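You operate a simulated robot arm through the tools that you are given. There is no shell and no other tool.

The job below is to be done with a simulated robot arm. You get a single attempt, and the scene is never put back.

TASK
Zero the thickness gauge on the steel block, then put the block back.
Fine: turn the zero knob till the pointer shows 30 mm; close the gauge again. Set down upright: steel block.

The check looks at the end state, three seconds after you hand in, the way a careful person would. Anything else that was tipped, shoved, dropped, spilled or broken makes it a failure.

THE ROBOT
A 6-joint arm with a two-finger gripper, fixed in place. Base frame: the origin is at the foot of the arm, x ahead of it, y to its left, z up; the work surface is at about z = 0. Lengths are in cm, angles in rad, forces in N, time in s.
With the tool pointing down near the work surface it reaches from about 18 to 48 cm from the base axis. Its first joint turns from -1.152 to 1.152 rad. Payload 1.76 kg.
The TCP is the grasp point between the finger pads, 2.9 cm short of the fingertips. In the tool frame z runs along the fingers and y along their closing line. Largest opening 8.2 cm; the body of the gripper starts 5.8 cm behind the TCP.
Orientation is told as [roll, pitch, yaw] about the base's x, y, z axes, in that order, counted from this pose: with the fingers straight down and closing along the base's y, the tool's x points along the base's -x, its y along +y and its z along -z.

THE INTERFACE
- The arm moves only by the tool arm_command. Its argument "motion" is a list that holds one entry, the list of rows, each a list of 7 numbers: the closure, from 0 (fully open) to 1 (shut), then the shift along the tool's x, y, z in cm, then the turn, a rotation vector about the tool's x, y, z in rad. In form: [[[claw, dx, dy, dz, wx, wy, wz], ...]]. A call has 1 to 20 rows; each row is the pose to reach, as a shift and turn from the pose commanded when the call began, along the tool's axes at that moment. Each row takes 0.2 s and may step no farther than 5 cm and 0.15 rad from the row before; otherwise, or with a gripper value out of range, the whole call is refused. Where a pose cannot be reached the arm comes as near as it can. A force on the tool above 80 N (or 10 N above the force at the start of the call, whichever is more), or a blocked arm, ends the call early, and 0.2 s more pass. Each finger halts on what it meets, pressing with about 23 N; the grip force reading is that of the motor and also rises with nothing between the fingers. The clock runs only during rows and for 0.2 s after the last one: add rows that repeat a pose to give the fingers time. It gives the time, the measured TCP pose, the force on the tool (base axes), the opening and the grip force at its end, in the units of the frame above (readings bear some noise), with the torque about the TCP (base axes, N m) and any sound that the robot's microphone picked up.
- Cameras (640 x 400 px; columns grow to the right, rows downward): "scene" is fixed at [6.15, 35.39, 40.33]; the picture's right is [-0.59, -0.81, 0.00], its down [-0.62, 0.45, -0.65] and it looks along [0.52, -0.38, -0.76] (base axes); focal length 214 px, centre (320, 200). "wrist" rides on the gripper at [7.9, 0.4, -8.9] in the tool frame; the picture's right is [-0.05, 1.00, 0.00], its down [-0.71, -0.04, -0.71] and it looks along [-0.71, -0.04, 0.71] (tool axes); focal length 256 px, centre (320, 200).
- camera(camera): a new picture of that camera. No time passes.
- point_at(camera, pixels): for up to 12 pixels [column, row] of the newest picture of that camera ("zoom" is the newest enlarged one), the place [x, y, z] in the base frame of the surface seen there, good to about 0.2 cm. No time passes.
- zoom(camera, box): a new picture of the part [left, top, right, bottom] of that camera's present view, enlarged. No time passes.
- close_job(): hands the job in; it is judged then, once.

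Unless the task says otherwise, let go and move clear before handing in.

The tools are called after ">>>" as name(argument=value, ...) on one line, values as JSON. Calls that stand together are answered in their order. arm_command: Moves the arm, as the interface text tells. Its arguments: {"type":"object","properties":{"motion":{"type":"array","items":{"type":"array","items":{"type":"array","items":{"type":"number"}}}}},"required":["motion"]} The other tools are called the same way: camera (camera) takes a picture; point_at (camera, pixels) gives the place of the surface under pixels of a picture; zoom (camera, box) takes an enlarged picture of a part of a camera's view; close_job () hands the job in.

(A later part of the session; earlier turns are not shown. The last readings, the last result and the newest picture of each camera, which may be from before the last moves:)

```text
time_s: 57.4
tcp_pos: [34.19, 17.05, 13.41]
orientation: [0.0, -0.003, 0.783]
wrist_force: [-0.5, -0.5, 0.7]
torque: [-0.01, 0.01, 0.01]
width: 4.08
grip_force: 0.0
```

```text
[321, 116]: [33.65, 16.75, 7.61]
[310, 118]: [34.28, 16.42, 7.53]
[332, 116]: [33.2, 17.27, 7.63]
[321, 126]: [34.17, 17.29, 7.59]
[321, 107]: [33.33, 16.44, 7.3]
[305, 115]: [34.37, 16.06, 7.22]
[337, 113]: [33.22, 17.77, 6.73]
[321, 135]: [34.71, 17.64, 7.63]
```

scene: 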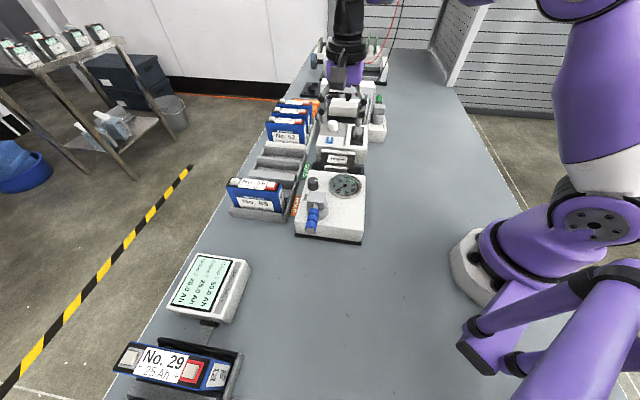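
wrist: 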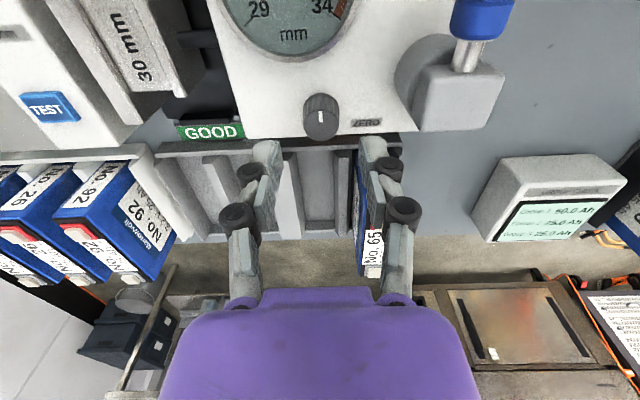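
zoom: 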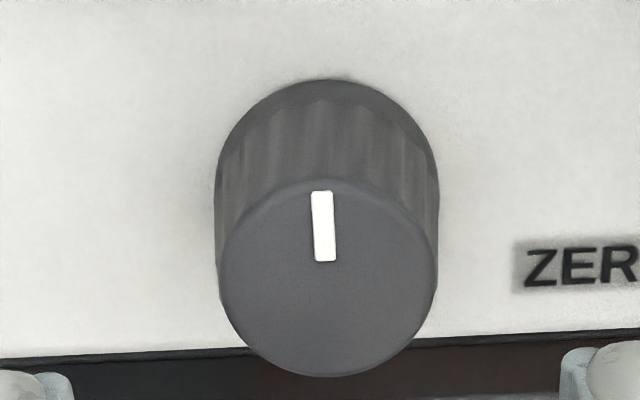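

The knob's top centre projects to (321,124), exactly where the TCP axis should be, so alignment is good. Lowering to z≈8.85 (tips about 0.3 above the panel) and gripping the knob.

>>> arm_command(motion=[[[0.5, 0, 0, 1.0, 0, 0, 0], [0.5, 0, 0, 2.5, 0, 0, 0], [0.5, 0, 0, 3.7, 0, 0, 0], [0.5, 0, 0, 4.3, 0, 0, 0], [0.5, 0, 0, 4.55, 0, 0, 0], [0.5, 0, 0, 4.55, 0, 0, 0]]])

>>> camera(camera="wrist")

>>> zoom(camera="scene", box=[285, 130, 385, 215])

```text
time_s: 58.8
tcp_pos: [34.03, 17.05, 8.91]
orientation: [-0.001, -0.003, 0.784]
wrist_force: [0.0, 0.0, 0.3]
torque: [-0.03, -0.01, -0.01]
width: 4.09
grip_force: 0.1
```

```text
taken
```

wrist: 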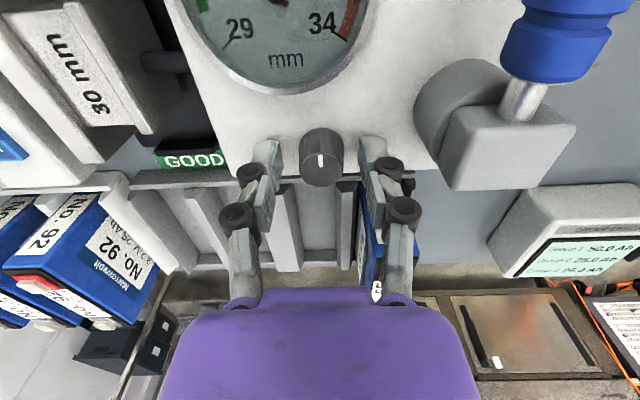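

```text
4.71 times, centred on (335, 172) of scene
```

zoom: 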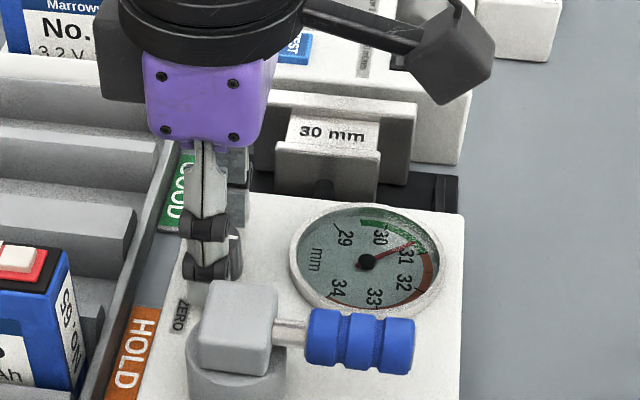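

The knob is between the fingers; the dial is visible to the scene camera at (345,185). Closing on the knob.

>>> arm_command(motion=[[[0.65, 0, 0, 0, 0, 0, 0], [0.8, 0, 0, 0, 0, 0, 0], [0.85, 0, 0, 0, 0, 0, 0], [0.85, 0, 0, 0, 0, 0, 0]]])

>>> zoom(camera="scene", box=[325, 168, 365, 202])

>>> camera(camera="wrist")

```text
time_s: 59.8
tcp_pos: [33.96, 17.09, 8.82]
orientation: [0.0, -0.001, 0.785]
wrist_force: [-10.2, 9.2, 6.6]
torque: [0.22, 0.27, 0.01]
width: 2.3
grip_force: 35.5
```

```text
11.76 times, centred on (345, 185) of scene
```

zoom: 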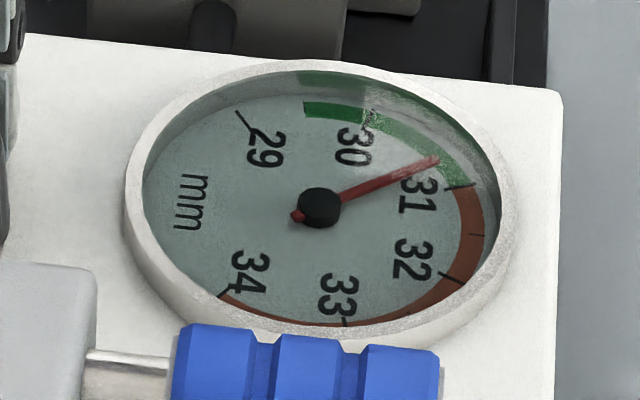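

```text
taken
```

wrist: 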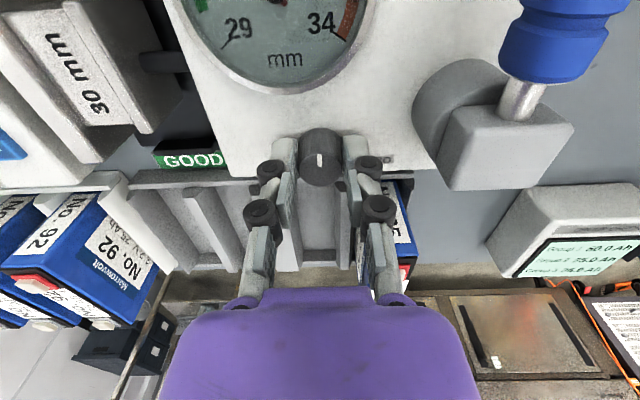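

The knob is gripped (width 2.3) with a sideways load of 14 N along tool +y, which I'll relieve by 0.1 cm. The dial reads about 30.67; I'll try a small counter-clockwise turn of 0.15 rad and watch the pointer.

>>> arm_command(motion=[[[0.85, 0, 0.1, 0, 0, 0, 0], [0.85, 0, 0.1, 0, 0, 0, -0.05], [0.85, 0, 0.1, 0, 0, 0, -0.1], [0.85, 0, 0.1, 0, 0, 0, -0.15], [0.85, 0, 0.1, 0, 0, 0, -0.15]]])

>>> zoom(camera="scene", box=[325, 168, 365, 202])

>>> camera(camera="wrist")

```text
time_s: 61.0
tcp_pos: [33.99, 17.02, 8.84]
orientation: [-0.002, -0.003, 0.931]
wrist_force: [14.6, -0.1, -15.9]
torque: [0.11, -0.48, -0.01]
width: 2.27
grip_force: 35.7
```

```text
11.76 times, centred on (345, 185) of scene
```

zoom: 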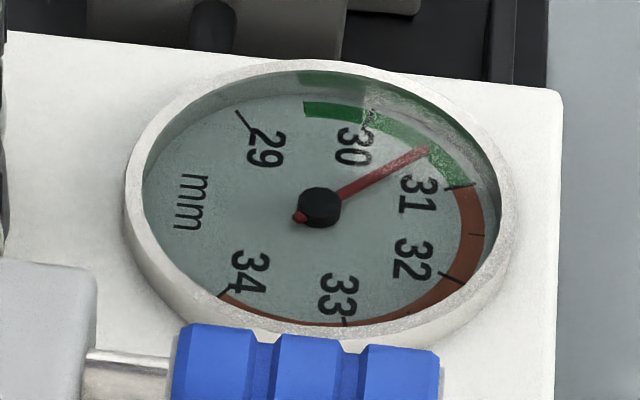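

```text
taken
```

wrist: 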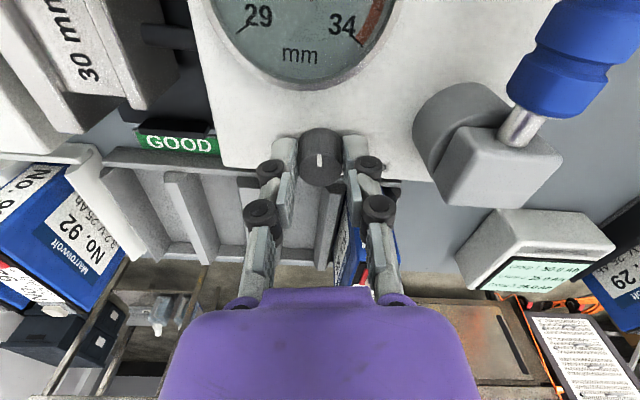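

The pointer moved the right way (tip from (437,160) to (428,150), about −0.13 mm for 0.15 rad). I'll continue by 0.3 rad with a slight relief of the side load.

>>> arm_command(motion=[[[0.85, -0.04, -0.05, 0, 0, 0, -0.05], [0.85, -0.04, -0.05, 0, 0, 0, -0.1], [0.85, -0.04, -0.05, 0, 0, 0, -0.15], [0.85, -0.04, -0.05, 0, 0, 0, -0.2], [0.85, -0.04, -0.05, 0, 0, 0, -0.25], [0.85, -0.04, -0.05, 0, 0, 0, -0.3], [0.85, -0.04, -0.05, 0, 0, 0, -0.3]]])

>>> zoom(camera="scene", box=[325, 168, 365, 202])

>>> zoom(camera="scene", box=[285, 130, 385, 215])

```text
time_s: 62.6
tcp_pos: [34.08, 16.95, 8.86]
orientation: [-0.003, 0.001, 1.231]
wrist_force: [19.4, -21.2, -15.7]
torque: [-0.41, -0.55, -0.03]
width: 2.29
grip_force: 36.1
```

```text
11.76 times, centred on (345, 185) of scene
```

zoom: 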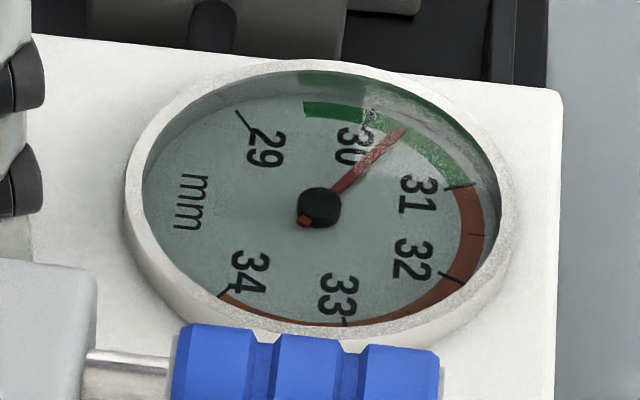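

```text
4.71 times, centred on (335, 172) of scene
```

zoom: 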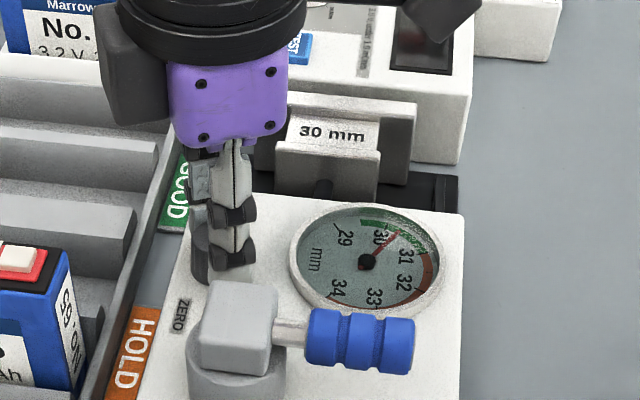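

The pointer is now about 30.25 (tip (403,130)), with side loads of about 29 N building up. I'll let go of the knob to relax, and read the dial from here.

>>> arm_command(motion=[[[0.7, 0, 0, 0, 0, 0, 0], [0.55, 0, 0, 0, 0, 0, 0], [0.55, 0, 0, 0, 0, 0, 0]]])

>>> zoom(camera="scene", box=[325, 168, 365, 202])

>>> camera(camera="wrist")

```text
time_s: 63.4
tcp_pos: [34.08, 17.13, 8.91]
orientation: [-0.002, 0.0, 1.236]
wrist_force: [-0.4, -1.2, 1.0]
torque: [0.01, -0.01, -0.01]
width: 3.68
grip_force: 0.0
```

```text
11.76 times, centred on (345, 185) of scene
```

zoom: 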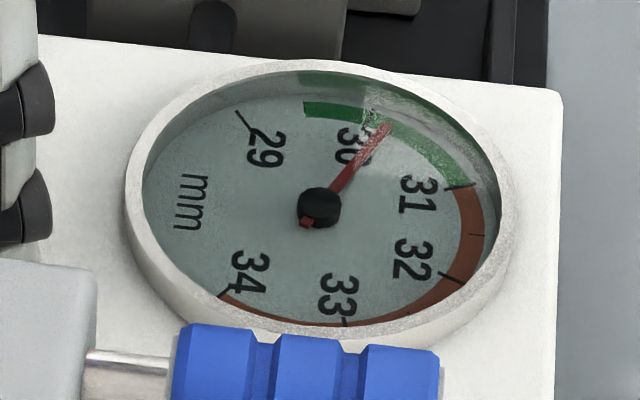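

```text
taken
```

wrist: 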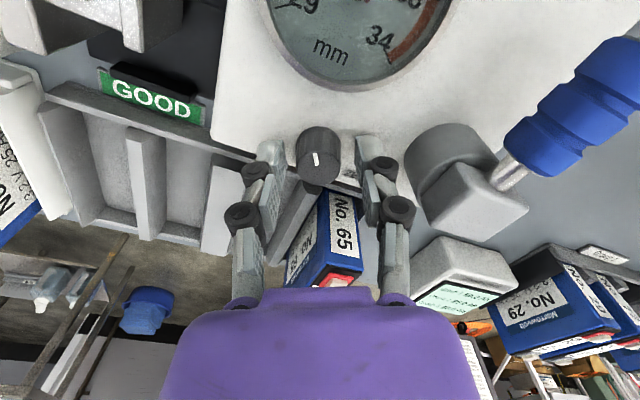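

After letting go, the pointer settled near 30.15–30.2 (tip (388,125)). I need a sharper view of the dial, so I'll rise and look at it from above with the wrist camera.

>>> arm_command(motion=[[[0.5, 0, 0, -0.6, 0, 0, 0], [0.5, 0, 0, -2.0, 0, 0, 0], [0.4, 0, 0, -4.5, 0, 0, 0], [0.2, 0, 0, -6.6, 0, 0, 0.1], [0.1, 1.7, 0.45, -6.6, 0, 0, 0.2], [0.0, 3.4, 0.9, -6.6, 0, 0, 0.3], [0.0, 5.1, 1.35, -6.6, 0, 0, 0.4], [0.0, 6.76, 1.78, -6.6, 0, 0, 0.45], [0.0, 6.76, 1.78, -6.6, 0, 0, 0.45]]])

>>> camera(camera="wrist")

```text
time_s: 65.4
tcp_pos: [30.04, 11.35, 15.62]
orientation: [0.001, -0.001, 0.783]
wrist_force: [-0.9, -0.5, 0.5]
torque: [0.02, -0.01, -0.02]
width: 8.21
grip_force: 0.1
```

```text
taken
```

wrist: 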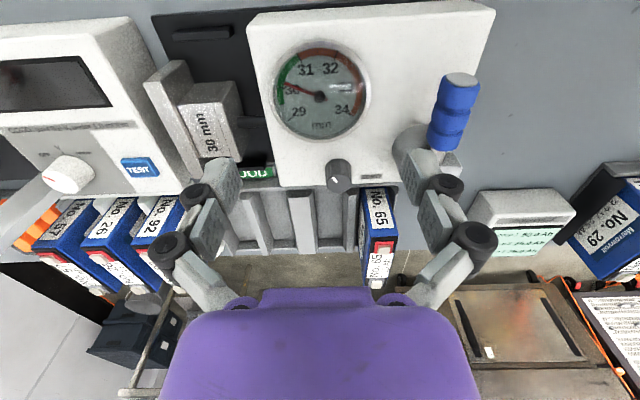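

The dial is now clearly in view at wrist (320,90). Zooming in on it.

>>> zoom(camera="wrist", box=[268, 38, 372, 142])

```text
3.85 times, centred on (320, 90) of wrist
```

zoom: 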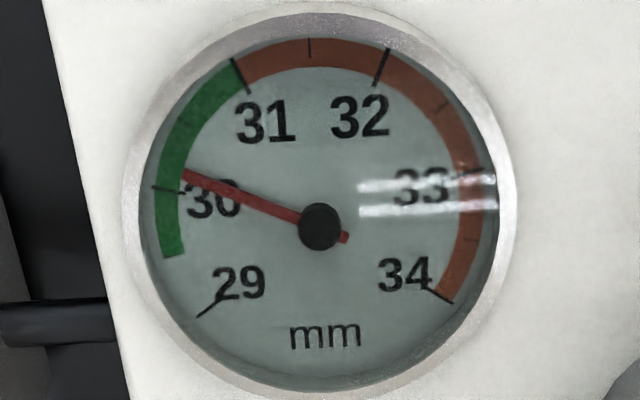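

A clear view: the 30 tick is at (150–185,190) and the pointer tip is at (185,172); with the hub at (320,227) this reads about 30.22. I'll check how far the knob marker has turned to know the ratio.

>>> zoom(camera="wrist", box=[315, 150, 370, 200])

>>> zoom(camera="wrist", box=[270, 70, 330, 115])

```text
8.00 times, centred on (342, 175) of wrist
```

zoom: 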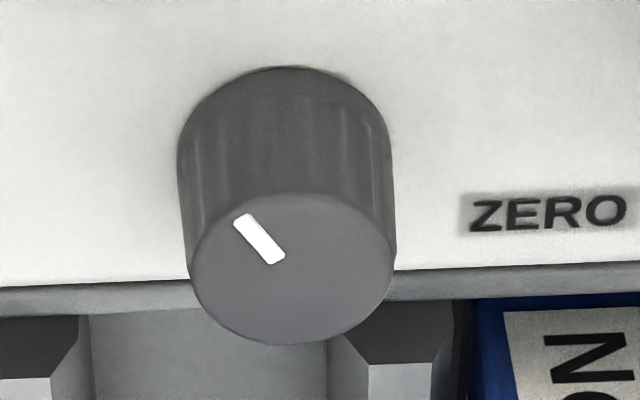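

```text
8.89 times, centred on (300, 92) of wrist
```

zoom: 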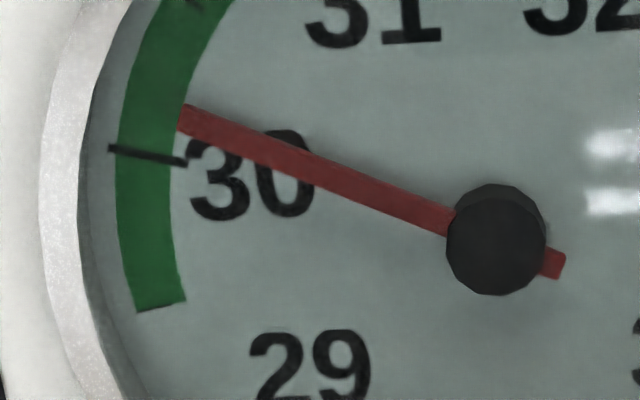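

The pointer reads about 30.19 and the knob has turned 33° for about 0.58 mm, i.e. roughly 1 mm per rad. I'll go back to the knob, grip it better centred, and turn about 0.19 rad more.

>>> arm_command(motion=[[[0.3, -1.7, 0.33, 0, 0, 0, 0], [0.5, -3.4, 0.67, 0, 0, 0, 0], [0.5, -5.1, 1.0, 0, 0, 0, 0], [0.5, -6.815, 1.332, 0, 0, 0, 0], [0.5, -6.815, 1.332, 1.5, 0, 0, 0], [0.5, -6.815, 1.332, 3.5, 0, 0, 0], [0.5, -6.815, 1.332, 5.5, 0, 0, 0], [0.5, -6.815, 1.332, 6.4, 0, 0, 0], [0.5, -6.815, 1.332, 6.6, 0, 0, 0], [0.5, -6.815, 1.332, 6.6, 0, 0, 0]]])

>>> camera(camera="wrist")

>>> zoom(camera="wrist", box=[230, 100, 410, 220])

```text
time_s: 67.6
tcp_pos: [33.9, 17.04, 8.94]
orientation: [0.0, -0.001, 0.785]
wrist_force: [-0.7, 0.1, 0.0]
torque: [0.03, 0.0, 0.01]
width: 4.09
grip_force: 0.1
```

```text
taken
```

wrist: 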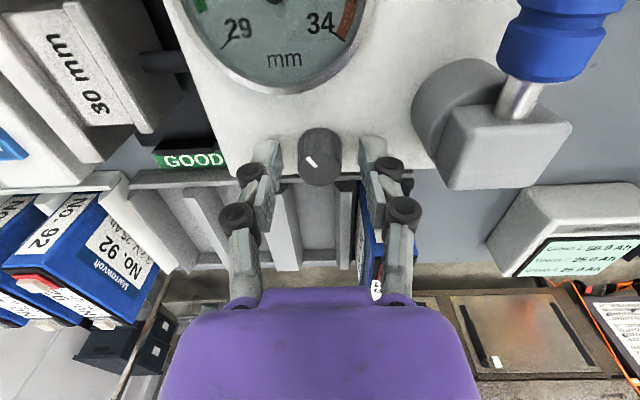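

```text
3.33 times, centred on (320, 160) of wrist
```

zoom: 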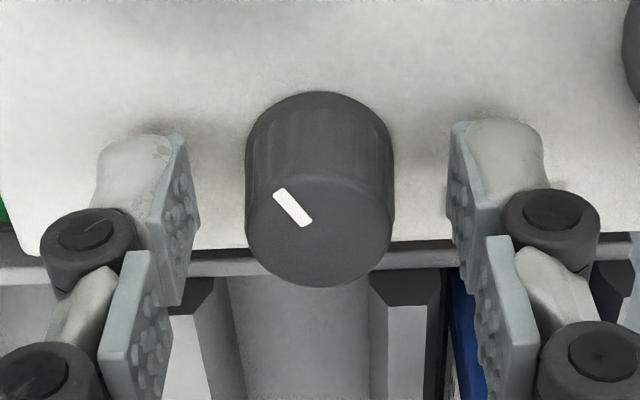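

The knob is well centred between the fingers. Closing gently.

>>> arm_command(motion=[[[0.62, 0, 0, 0, 0, 0, 0], [0.7, 0, 0, 0, 0, 0, 0], [0.76, 0, 0, 0, 0, 0, 0], [0.8, 0, 0, 0, 0, 0, 0]]])

>>> zoom(camera="scene", box=[325, 168, 365, 202])

>>> zoom(camera="wrist", box=[230, 100, 410, 220])

```text
time_s: 68.6
tcp_pos: [34.03, 17.08, 8.96]
orientation: [-0.001, -0.002, 0.783]
wrist_force: [2.5, -2.0, -0.7]
torque: [-0.09, -0.08, -0.05]
width: 2.24
grip_force: 36.1
```

```text
11.76 times, centred on (345, 185) of scene
```

zoom: 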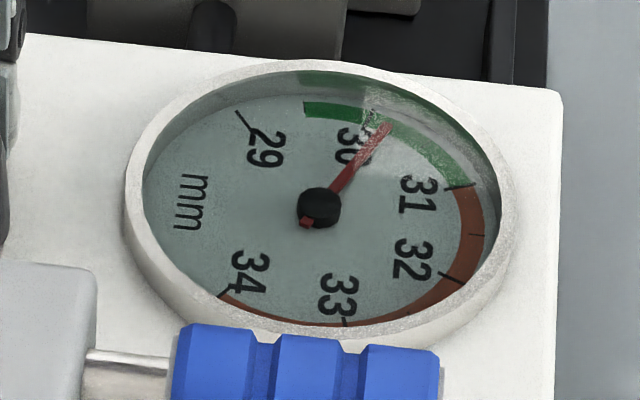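

```text
3.33 times, centred on (320, 160) of wrist
```

zoom: 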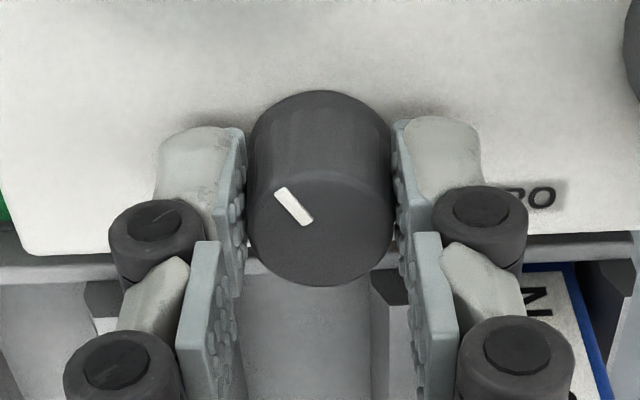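

Well centred: side forces are only about 3 N. Turning 0.18 rad counter-clockwise.

>>> arm_command(motion=[[[0.8, 0, 0, 0, 0, 0, -0.04], [0.8, 0, 0, 0, 0, 0, -0.08], [0.8, 0, 0, 0, 0, 0, -0.12], [0.8, 0, 0, 0, 0, 0, -0.16], [0.8, 0, 0, 0, 0, 0, -0.18], [0.8, 0, 0, 0, 0, 0, -0.18]]])

>>> zoom(camera="scene", box=[325, 168, 365, 202])

>>> zoom(camera="wrist", box=[230, 100, 410, 220])

```text
time_s: 70.0
tcp_pos: [34.1, 17.02, 8.98]
orientation: [-0.002, -0.002, 0.963]
wrist_force: [-1.7, -9.7, 15.6]
torque: [0.03, -0.24, 0.01]
width: 2.27
grip_force: 36.0
```

```text
11.76 times, centred on (345, 185) of scene
```

zoom: 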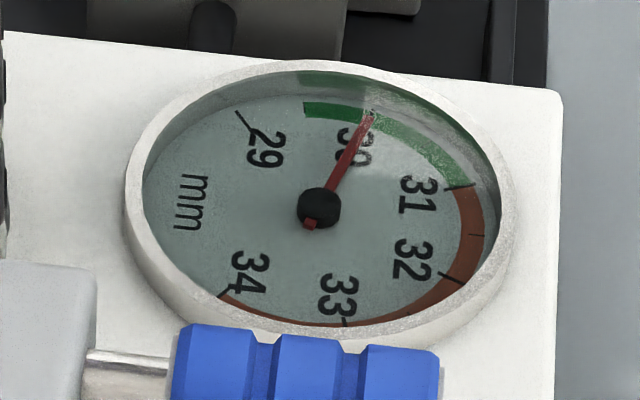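

```text
3.33 times, centred on (320, 160) of wrist
```

zoom: 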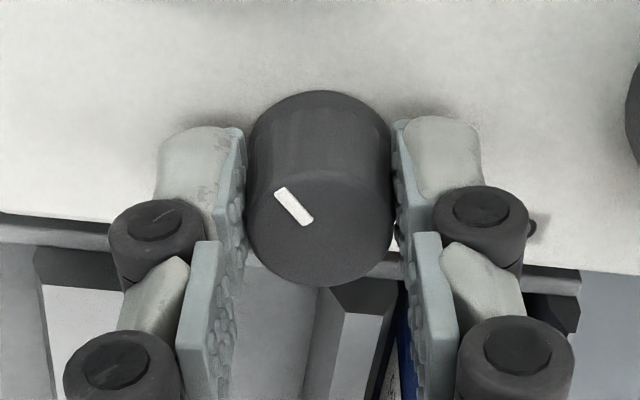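

The pointer moved to about 30.02 (tip (371,116)). Releasing the knob carefully and looking again.

>>> arm_command(motion=[[[0.7, 0, 0, 0, 0, 0, 0], [0.5, 0, 0, 0, 0, 0, 0], [0.5, 0, 0, 0, 0, 0, 0]]])

>>> zoom(camera="scene", box=[325, 168, 365, 202])

```text
time_s: 70.8
tcp_pos: [34.09, 17.09, 8.9]
orientation: [0.0, -0.001, 0.964]
wrist_force: [-0.2, 1.0, 0.3]
torque: [0.0, 0.01, -0.04]
width: 4.12
grip_force: 0.0
```

```text
11.76 times, centred on (345, 185) of scene
```

zoom: 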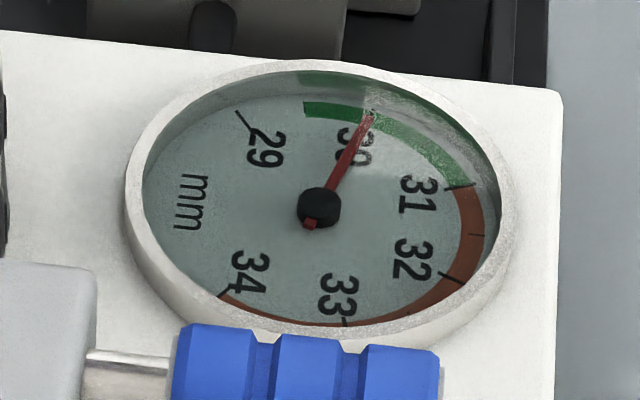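

The pointer stayed put after release. Rising to read the dial from above again.

>>> arm_command(motion=[[[0.5, 0, 0, -0.6, 0, 0, 0], [0.5, 0, 0, -2.0, 0, 0, 0], [0.4, 0, 0, -4.5, 0, 0, 0], [0.2, 0, 0, -6.6, 0, 0, 0.05], [0.1, 1.75, 0.0, -6.6, 0, 0, 0.09], [0.0, 3.5, 0.0, -6.6, 0, 0, 0.14], [0.0, 5.2, 0.02, -6.6, 0, 0, 0.18], [0.0, 6.98, 0.03, -6.6, 0, 0, 0.18], [0.0, 6.98, 0.03, -6.6, 0, 0, 0.18]]])

>>> camera(camera="wrist")

>>> zoom(camera="wrist", box=[268, 38, 372, 142])

>>> zoom(camera="wrist", box=[270, 70, 330, 115])

```text
time_s: 72.8
tcp_pos: [30.04, 11.39, 15.46]
orientation: [0.001, -0.001, 0.781]
wrist_force: [0.2, -0.4, -0.6]
torque: [0.01, 0.0, 0.0]
width: 8.18
grip_force: 0.0
```

```text
taken
```

wrist: 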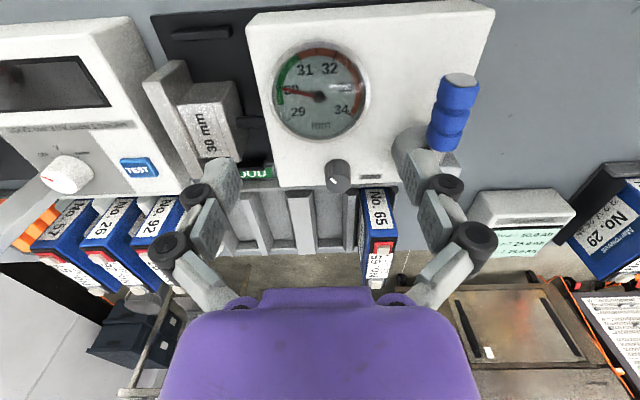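

```text
3.85 times, centred on (320, 90) of wrist
```

zoom: 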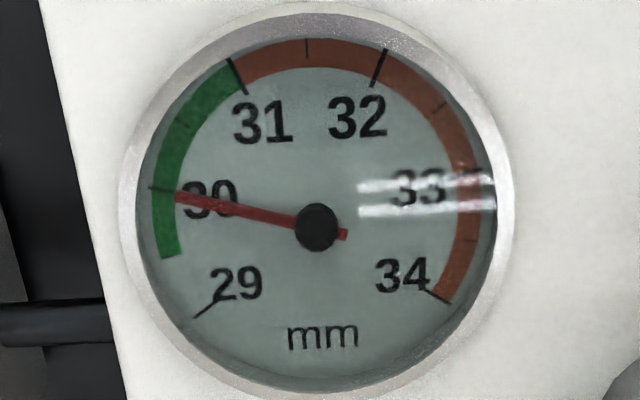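

```text
8.89 times, centred on (300, 92) of wrist
```

zoom: 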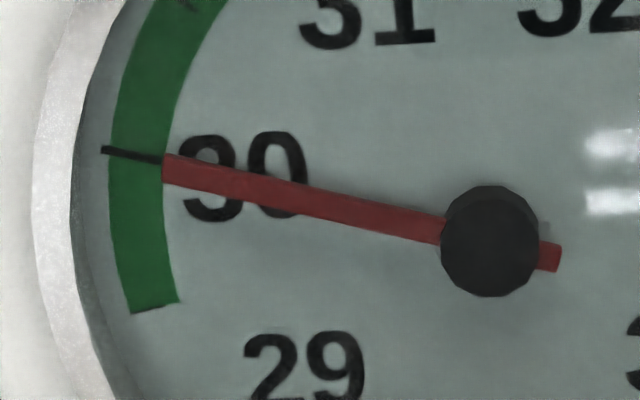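

The pointer now lines up with the 30 tick (pointer tip (165,168), tick (102–165,149–160); about 30.01–30.02). I'll check that the block is seated flush between the plates before trusting this.

>>> zoom(camera="wrist", box=[140, 50, 260, 170])

>>> zoom(camera="scene", box=[305, 140, 375, 184])

```text
3.33 times, centred on (200, 110) of wrist
```

zoom: 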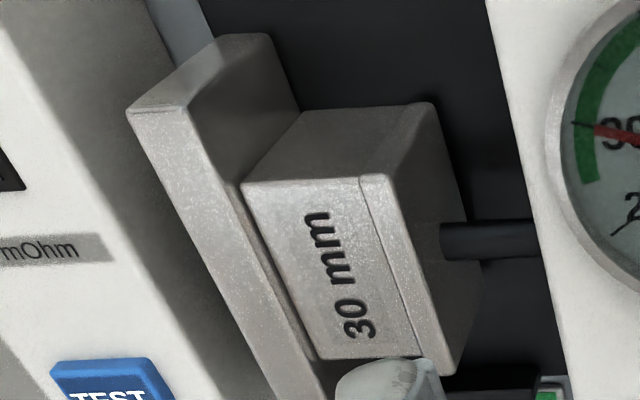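

```text
9.09 times, centred on (340, 162) of scene
```

zoom: 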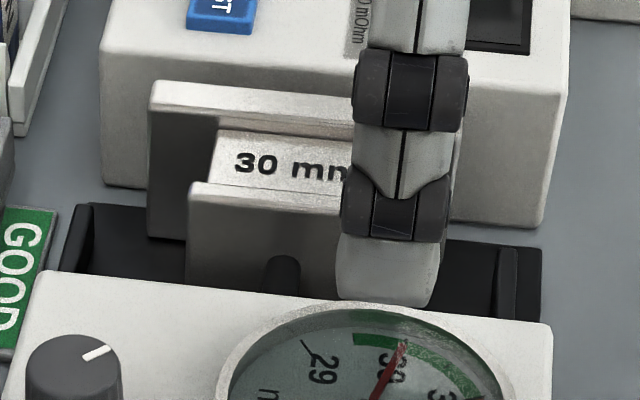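

The block sits flush between both plates, so 30 mm is a true reading. Next I go back to the lever to open the gauge again.

>>> arm_command(motion=[[[0.2, 0.02, 2.0, -0.5, 0, 0, -0.01], [0.4, 0.05, 4.0, -0.5, 0, 0, -0.02], [0.5, 0.08, 6.0, -0.5, 0, 0, -0.03], [0.5, 0.11, 8.12, -0.5, 0, 0, -0.039], [0.5, 0.11, 8.12, 0.5, 0, 0, -0.039], [0.5, 0.11, 8.12, 0.5, 0, 0, -0.039]]])

>>> camera(camera="wrist")

```text
time_s: 74.2
tcp_pos: [24.13, 17.06, 15.0]
orientation: [0.002, -0.004, 0.822]
wrist_force: [0.7, -0.1, 0.3]
torque: [-0.02, 0.03, 0.02]
width: 4.11
grip_force: 0.0
```

```text
taken
```

wrist: 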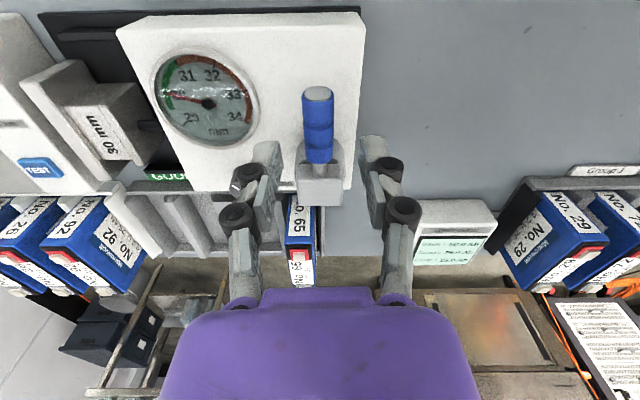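

The handle is right below (wrist (317,125)). Lowering to z≈10.3 and gripping.

>>> arm_command(motion=[[[0.5, 0, 0, 1.5, 0, 0, 0], [0.5, 0, 0, 3.5, 0, 0, 0], [0.5, 0, 0, 4.65, 0, 0, 0], [0.6, 0, 0, 4.65, 0, 0, 0], [0.75, 0, 0, 4.65, 0, 0, 0], [0.8, 0, 0, 4.65, 0, 0, 0], [0.8, 0, 0, 4.65, 0, 0, 0]]])

>>> camera(camera="wrist")

```text
time_s: 75.8
tcp_pos: [24.24, 17.11, 10.33]
orientation: [0.002, -0.002, 0.823]
wrist_force: [0.5, -1.4, -1.5]
torque: [-0.06, -0.03, -0.04]
width: 1.75
grip_force: 1.0
```

```text
taken
```

wrist: 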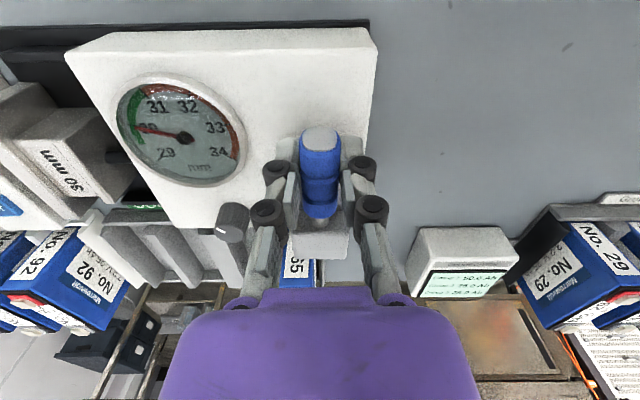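

Gripped on the handle. Swinging it open (clockwise) through about 1.6 rad.

>>> arm_command(motion=[[[0.8, -0.023, 0.469, 0, 0, 0, 0.1], [0.8, -0.094, 0.934, 0, 0, 0, 0.2], [0.8, -0.21, 1.389, 0, 0, 0, 0.3], [0.8, -0.371, 1.83, 0, 0, 0, 0.4], [0.8, -0.575, 2.253, 0, 0, 0, 0.5], [0.8, -0.821, 2.654, 0, 0, 0, 0.6], [0.8, -1.105, 3.028, 0, 0, 0, 0.7], [0.8, -1.425, 3.372, 0, 0, 0, 0.8], [0.8, -1.778, 3.682, 0, 0, 0, 0.9], [0.8, -2.161, 3.955, 0, 0, 0, 1.0], [0.8, -2.568, 4.189, 0, 0, 0, 1.1], [0.8, -2.997, 4.381, 0, 0, 0, 1.2], [0.8, -3.443, 4.529, 0, 0, 0, 1.3], [0.8, -3.901, 4.632, 0, 0, 0, 1.4], [0.8, -4.368, 4.688, 0, 0, 0, 1.5], [0.8, -4.837, 4.698, 0, 0, 0, 1.6], [0.8, -4.837, 4.698, 0, 0, 0, 1.6]]])

>>> camera(camera="wrist")

>>> camera(camera="scene")

```text
time_s: 79.4
tcp_pos: [24.05, 23.85, 10.33]
orientation: [0.004, -0.001, -0.778]
wrist_force: [2.5, 14.3, -6.6]
torque: [0.15, -0.01, 0.53]
width: 1.73
grip_force: 35.8
```

```text
taken
```

wrist: 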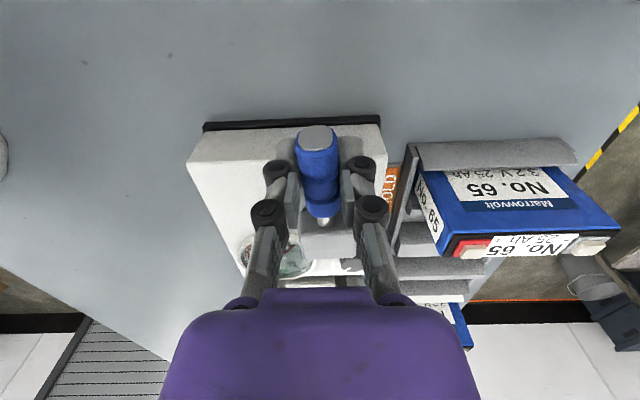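

```text
taken
```

scene: 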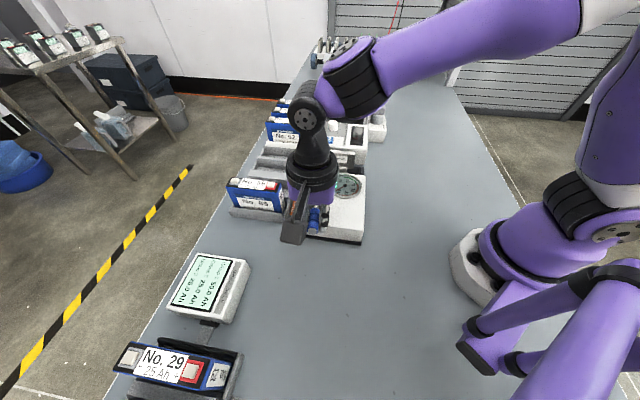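

The lever is at the open end (about 14 N against the stop). Releasing and rising.

>>> arm_command(motion=[[[0.7, 0, 0, 0, 0, 0, 0], [0.5, 0, 0, 0, 0, 0, 0], [0.5, 0, 0, 0, 0, 0, 0], [0.5, 0, 0, -2.5, 0, 0, 0], [0.5, 0, 0, -5, 0, 0, 0], [0.5, 0, 0, -7.5, 0, 0, 0], [0.5, 0, 0, -7.5, 0, 0, 0]]])

>>> camera(camera="wrist")

>>> zoom(camera="scene", box=[285, 130, 385, 215])

```text
time_s: 81.0
tcp_pos: [24.06, 23.83, 17.98]
orientation: [0.001, 0.001, -0.778]
wrist_force: [0.6, 0.8, 0.3]
torque: [0.05, 0.02, -0.01]
width: 4.11
grip_force: 0.0
```

```text
taken
```

wrist: 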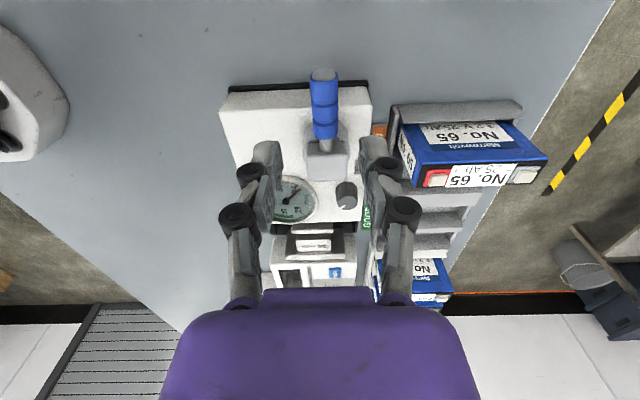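

```text
4.71 times, centred on (335, 172) of scene
```

zoom: 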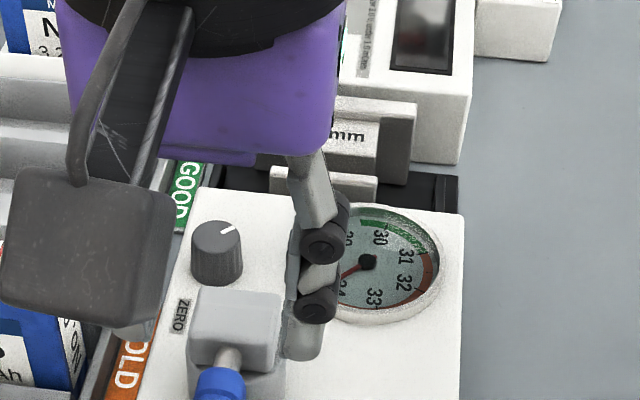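

The gauge is open (pointer past 34) and the block stays at the fixed plate. Moving above the block at about (38.8, 6.4).

>>> arm_command(motion=[[[0.5, -2.0, -0.18, 0, 0, 0, 0], [0.4, -5.0, -0.46, 0, 0, 0, 0], [0.3, -8.5, -0.78, 0, 0, 0, 0], [0.2, -12.0, -1.1, 0, 0, 0, 0.007], [0.2, -15.5, -1.42, 0, 0, 0, 0.007], [0.2, -19.0, -1.74, 0, 0, 0, 0.007], [0.2, -21.7, -1.99, 0, 0, 0, 0.007], [0.2, -22.74, -2.083, 0, 0, 0, 0.007], [0.2, -22.74, -2.083, 0, 0, 0, 0.007]]])

>>> camera(camera="wrist")

>>> zoom(camera="wrist", box=[240, 0, 400, 120])

```text
time_s: 83.0
tcp_pos: [38.79, 6.26, 17.85]
orientation: [0.002, 0.0, -0.783]
wrist_force: [0.1, 0.1, 0.1]
torque: [-0.01, -0.01, 0.04]
width: 6.57
grip_force: 0.0
```

```text
taken
```

wrist: 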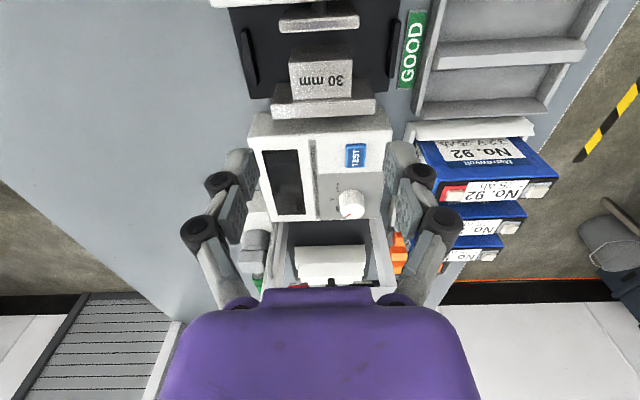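

```text
3.33 times, centred on (320, 60) of wrist
```

zoom: 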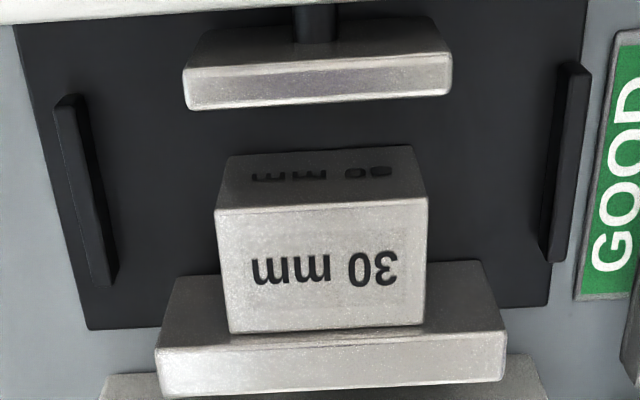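

The block stands against the fixed plate. Measuring its top corners to centre the grip.

>>> point_at(camera="zoom", pixels=[[221, 216], [421, 207], [420, 322], [234, 328], [325, 265], [325, 210], [325, 325], [228, 270], [421, 262]])

```text
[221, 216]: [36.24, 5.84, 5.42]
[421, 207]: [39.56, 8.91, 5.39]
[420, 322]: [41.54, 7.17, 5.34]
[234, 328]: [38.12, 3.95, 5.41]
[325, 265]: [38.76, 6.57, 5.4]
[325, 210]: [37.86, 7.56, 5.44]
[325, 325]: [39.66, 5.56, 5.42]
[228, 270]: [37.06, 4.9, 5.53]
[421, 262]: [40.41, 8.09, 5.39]
```

Block centre is (38.87, 6.47). Trimming sideways and lowering around it to z≈4.2.

>>> arm_command(motion=[[[0.2, 0.08, 0.2, 0.5, 0, 0, 0], [0.2, 0.08, 0.2, 3.0, 0, 0, 0], [0.2, 0.08, 0.2, 5.5, 0, 0, 0], [0.2, 0.08, 0.2, 8.0, 0, 0, 0], [0.2, 0.08, 0.2, 9.5, 0, 0, 0], [0.2, 0.08, 0.2, 10.5, 0, 0, 0], [0.2, 0.08, 0.2, 11.5, 0, 0, 0], [0.2, 0.08, 0.2, 12.5, 0, 0, 0], [0.2, 0.08, 0.2, 13.3, 0, 0, 0], [0.2, 0.08, 0.2, 13.65, 0, 0, 0], [0.2, 0.08, 0.2, 13.65, 0, 0, 0]]])

>>> camera(camera="wrist")

```text
time_s: 85.4
tcp_pos: [38.88, 6.51, 4.3]
orientation: [0.0, 0.0, -0.783]
wrist_force: [0.4, 0.0, 0.2]
torque: [0.01, -0.03, -0.02]
width: 6.54
grip_force: 0.0
```

```text
taken
```

wrist: 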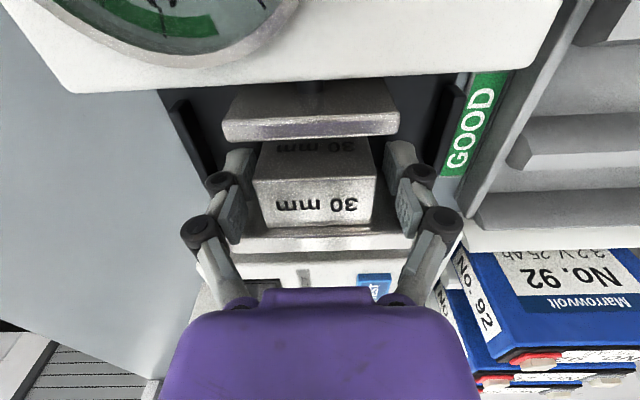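

The block is slightly left of the finger midline (col 316 vs 320+), so I'll shift −0.15 in tool y and then close.

>>> arm_command(motion=[[[0.2, 0, -0.15, 0.05, 0, 0, 0], [0.3, 0, -0.15, 0.05, 0, 0, 0], [0.38, 0, -0.15, 0.05, 0, 0, 0], [0.5, 0, -0.15, 0.05, 0, 0, 0], [0.8, 0, -0.15, 0.05, 0, 0, 0], [0.8, 0, -0.15, 0.05, 0, 0, 0], [0.8, 0, -0.15, 0.05, 0, 0, 0]]])

>>> camera(camera="wrist")

```text
time_s: 87.0
tcp_pos: [38.78, 6.49, 4.31]
orientation: [0.001, -0.001, -0.784]
wrist_force: [-3.5, -2.8, 9.9]
torque: [-0.17, 0.31, 0.02]
width: 4.98
grip_force: 23.2
```

```text
taken
```

wrist: 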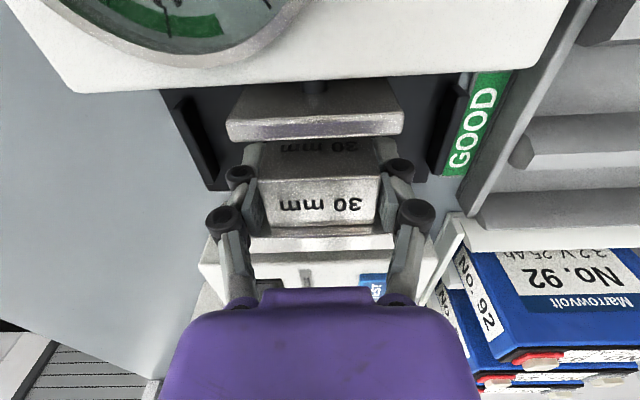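

Gripped (4.98 cm, 23 N). Lifting slowly, easing 0.25 cm away from the fixed plate.

>>> arm_command(motion=[[[0.8, 0, 0, -0.1, 0, 0, 0], [0.8, 0, 0, -0.2, 0, 0, 0], [0.8, 0.05, 0, -0.3, 0, 0, 0], [0.8, 0.1, 0, -0.4, 0, 0, 0], [0.8, 0.15, 0, -0.6, 0, 0, 0], [0.8, 0.2, 0, -0.8, 0, 0, 0], [0.8, 0.25, 0, -1.0, 0, 0, 0], [0.8, 0.25, 0, -1.0, 0, 0, 0]]])

>>> camera(camera="wrist")

```text
time_s: 88.8
tcp_pos: [38.59, 6.59, 5.19]
orientation: [0.001, 0.002, -0.784]
wrist_force: [0.0, -0.9, -5.3]
torque: [-0.03, 0.02, -0.01]
width: 4.96
grip_force: 23.3
```

```text
taken
```

wrist: 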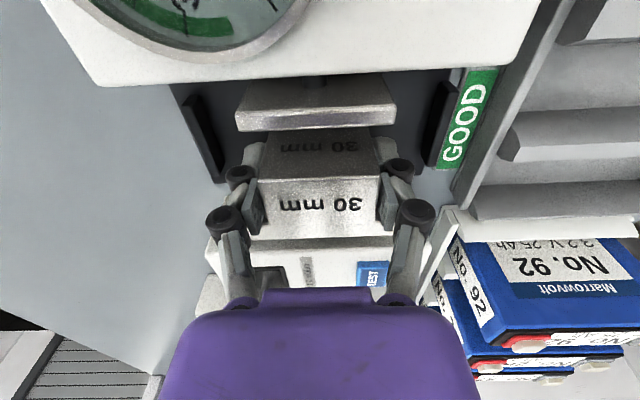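

Held (−5.3 N). Continuing the slow lift to z≈16.2.

>>> arm_command(motion=[[[0.8, 0, 0, -0.2, 0, 0, 0], [0.8, 0, 0, -0.5, 0, 0, 0], [0.8, 0, 0, -0.9, 0, 0, 0], [0.8, 0, 0, -1.4, 0, 0, 0], [0.8, 0, 0, -2.0, 0, 0, 0], [0.8, 0, 0, -2.7, 0, 0, 0], [0.8, 0, 0, -3.4, 0, 0, 0], [0.8, 0, 0, -4.1, 0, 0, 0], [0.8, 0, 0, -4.8, 0, 0, 0], [0.8, 0, 0, -5.5, 0, 0, 0], [0.8, 0, 0, -6.2, 0, 0, 0], [0.8, 0, 0, -6.9, 0, 0, 0], [0.8, 0, 0, -7.6, 0, 0, 0], [0.8, 0, 0, -8.3, 0, 0, 0], [0.8, 0, 0, -9.0, 0, 0, 0], [0.8, 0, 0, -9.7, 0, 0, 0], [0.8, 0, 0, -10.3, 0, 0, 0], [0.8, 0, 0, -10.7, 0, 0, 0], [0.8, 0, 0, -11.0, 0, 0, 0], [0.8, 0, 0, -11.1, 0, 0, 0]]])

>>> camera(camera="wrist")

```text
time_s: 93.0
tcp_pos: [38.66, 6.53, 16.29]
orientation: [0.003, -0.002, -0.784]
wrist_force: [0.4, 0.5, -6.2]
torque: [0.02, 0.02, 0.01]
width: 4.98
grip_force: 22.6
```

```text
taken
```

wrist: 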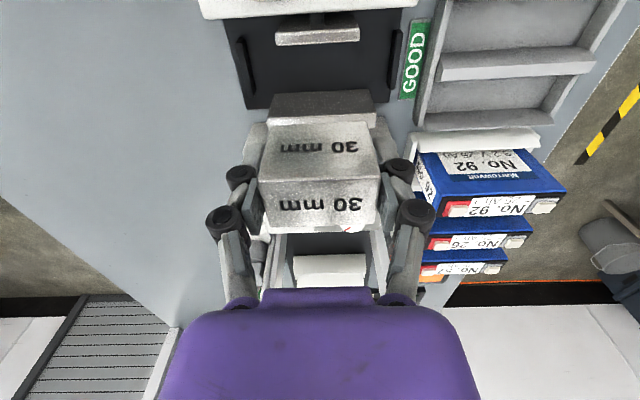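

The block is up. I'll measure its position in the grip before carrying it back.

>>> point_at(camera="wrist", pixels=[[268, 186], [376, 182], [268, 180], [376, 176], [320, 205], [266, 228], [374, 224], [320, 226]])

>>> zoom(camera="wrist", box=[240, 100, 400, 240])

```text
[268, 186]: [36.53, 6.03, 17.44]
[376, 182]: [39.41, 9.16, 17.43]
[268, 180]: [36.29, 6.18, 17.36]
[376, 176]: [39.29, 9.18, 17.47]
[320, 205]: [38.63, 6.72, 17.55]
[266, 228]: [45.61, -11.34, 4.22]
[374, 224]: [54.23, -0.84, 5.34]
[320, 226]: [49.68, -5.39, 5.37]
```

```text
2.86 times, centred on (320, 170) of wrist
```

zoom: 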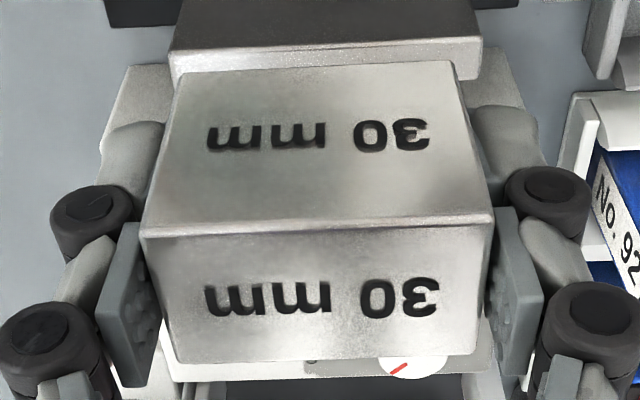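

The block sits about 0.08 cm toward +u in the grip. Carrying it smoothly back to above its original place (29.4, 30.1).

>>> arm_command(motion=[[[0.8, 0.27, 0.12, 0, 0, 0, 0], [0.8, 0.83, 0.36, 0, 0, 0, 0], [0.8, 1.65, 0.72, 0, 0, 0, 0], [0.8, 2.75, 1.2, 0, 0, 0, 0], [0.8, 4.13, 1.8, 0, 0, 0, 0], [0.8, 5.62, 2.45, 0, 0, 0, 0], [0.8, 7.12, 3.1, 0, 0, 0, 0], [0.8, 8.62, 3.75, 0, 0, 0, 0], [0.8, 10.11, 4.41, 0, 0, 0, 0], [0.8, 11.61, 5.06, 0, 0, 0, 0], [0.8, 13.1, 5.71, 0, 0, 0, 0], [0.8, 14.6, 6.36, 0, 0, 0, 0], [0.8, 16.09, 7.01, 0, 0, 0, 0], [0.8, 17.59, 7.66, 0, 0, 0, 0], [0.8, 19.09, 8.32, 0, 0, 0, 0], [0.8, 20.46, 8.92, 0, 0, 0, 0], [0.8, 21.56, 9.4, 0, 0, 0, 0], [0.8, 22.39, 9.76, 0, 0, 0, 0], [0.8, 22.94, 10.0, 0, 0, 0, 0], [0.8, 23.27, 10.14, 0, 0, 0, 0]]])

>>> camera(camera="scene")

>>> camera(camera="wrist")

```text
time_s: 97.2
tcp_pos: [29.27, 30.27, 16.18]
orientation: [0.003, 0.0, -0.782]
wrist_force: [0.2, 0.3, -4.9]
torque: [0.01, 0.01, 0.03]
width: 4.96
grip_force: 23.1
```

```text
taken
```

scene: 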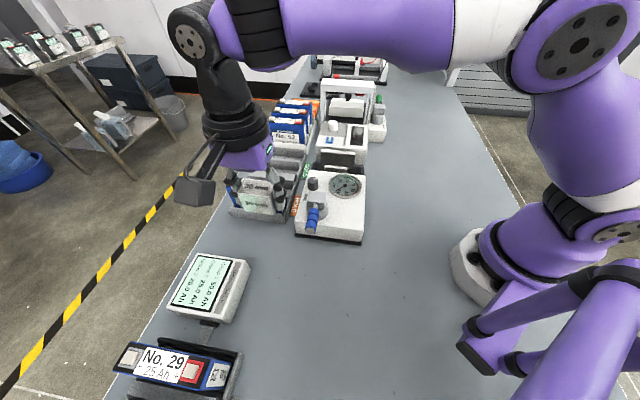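

```text
taken
```

wrist: 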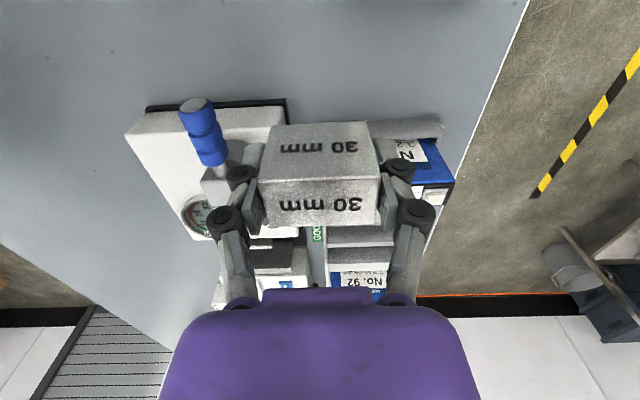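

Same view as at the pick-up, above the original place. Lowering slowly.

>>> arm_command(motion=[[[0.8, -0.02, 0, 0.2, 0, 0, 0], [0.8, -0.05, 0, 0.6, 0, 0, 0], [0.8, -0.05, 0, 1.1, 0, 0, 0], [0.8, -0.05, 0, 1.8, 0, 0, 0], [0.8, -0.05, 0, 2.5, 0, 0, 0], [0.8, -0.05, 0, 3.2, 0, 0, 0], [0.8, -0.05, 0, 3.9, 0, 0, 0], [0.8, -0.05, 0, 4.6, 0, 0, 0], [0.8, -0.05, 0, 5.3, 0, 0, 0], [0.8, -0.05, 0, 6.0, 0, 0, 0], [0.8, -0.05, 0, 6.7, 0, 0, 0], [0.8, -0.05, 0, 7.4, 0, 0, 0], [0.8, -0.05, 0, 8.1, 0, 0, 0], [0.8, -0.05, 0, 8.8, 0, 0, 0], [0.8, -0.05, 0, 9.5, 0, 0, 0], [0.8, -0.05, 0, 10.2, 0, 0, 0], [0.8, -0.05, 0, 10.9, 0, 0, 0], [0.8, -0.05, 0, 11.5, 0, 0, 0], [0.8, -0.05, 0, 12.0, 0, 0, 0], [0.8, -0.05, 0, 12.2, 0, 0, 0]]])

>>> camera(camera="wrist")

>>> zoom(camera="scene", box=[220, 190, 320, 265])

```text
time_s: 101.4
tcp_pos: [29.3, 30.17, 4.1]
orientation: [0.002, 0.001, -0.782]
wrist_force: [-0.3, -0.1, -5.4]
torque: [0.01, 0.02, -0.04]
width: 4.98
grip_force: 22.6
```

```text
taken
```

wrist: 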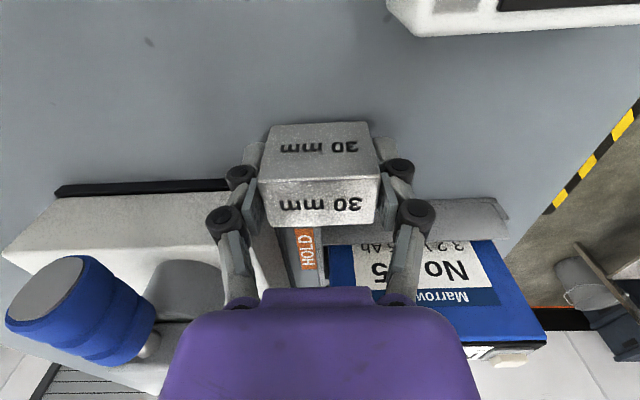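

```text
5.33 times, centred on (270, 228) of scene
```

zoom: 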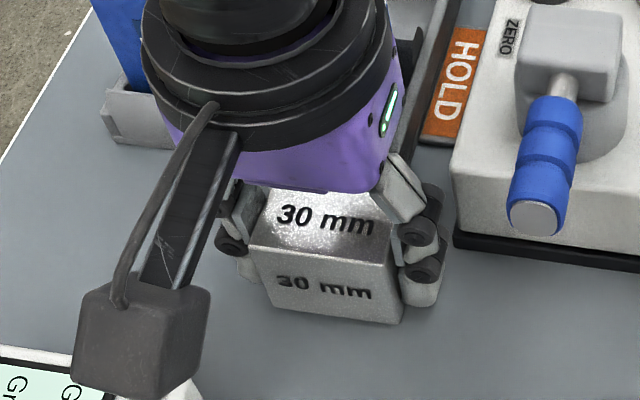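

About 0.8 cm to go. Lowering in small steps until the table takes the weight.

>>> arm_command(motion=[[[0.8, 0, 0, 0.15, 0, 0, 0], [0.8, 0, 0, 0.3, 0, 0, 0], [0.8, 0, 0, 0.45, 0, 0, 0], [0.8, 0, 0, 0.55, 0, 0, 0], [0.8, 0, 0, 0.62, 0, 0, 0], [0.8, 0, 0, 0.68, 0, 0, 0], [0.8, 0, 0, 0.74, 0, 0, 0], [0.8, 0, 0, 0.74, 0, 0, 0]]])

```text
time_s: 103.2
tcp_pos: [29.22, 30.23, 3.36]
orientation: [0.002, 0.0, -0.783]
wrist_force: [-0.2, -0.4, -5.8]
torque: [0.03, 0.02, 0.0]
width: 4.96
grip_force: 22.8
```

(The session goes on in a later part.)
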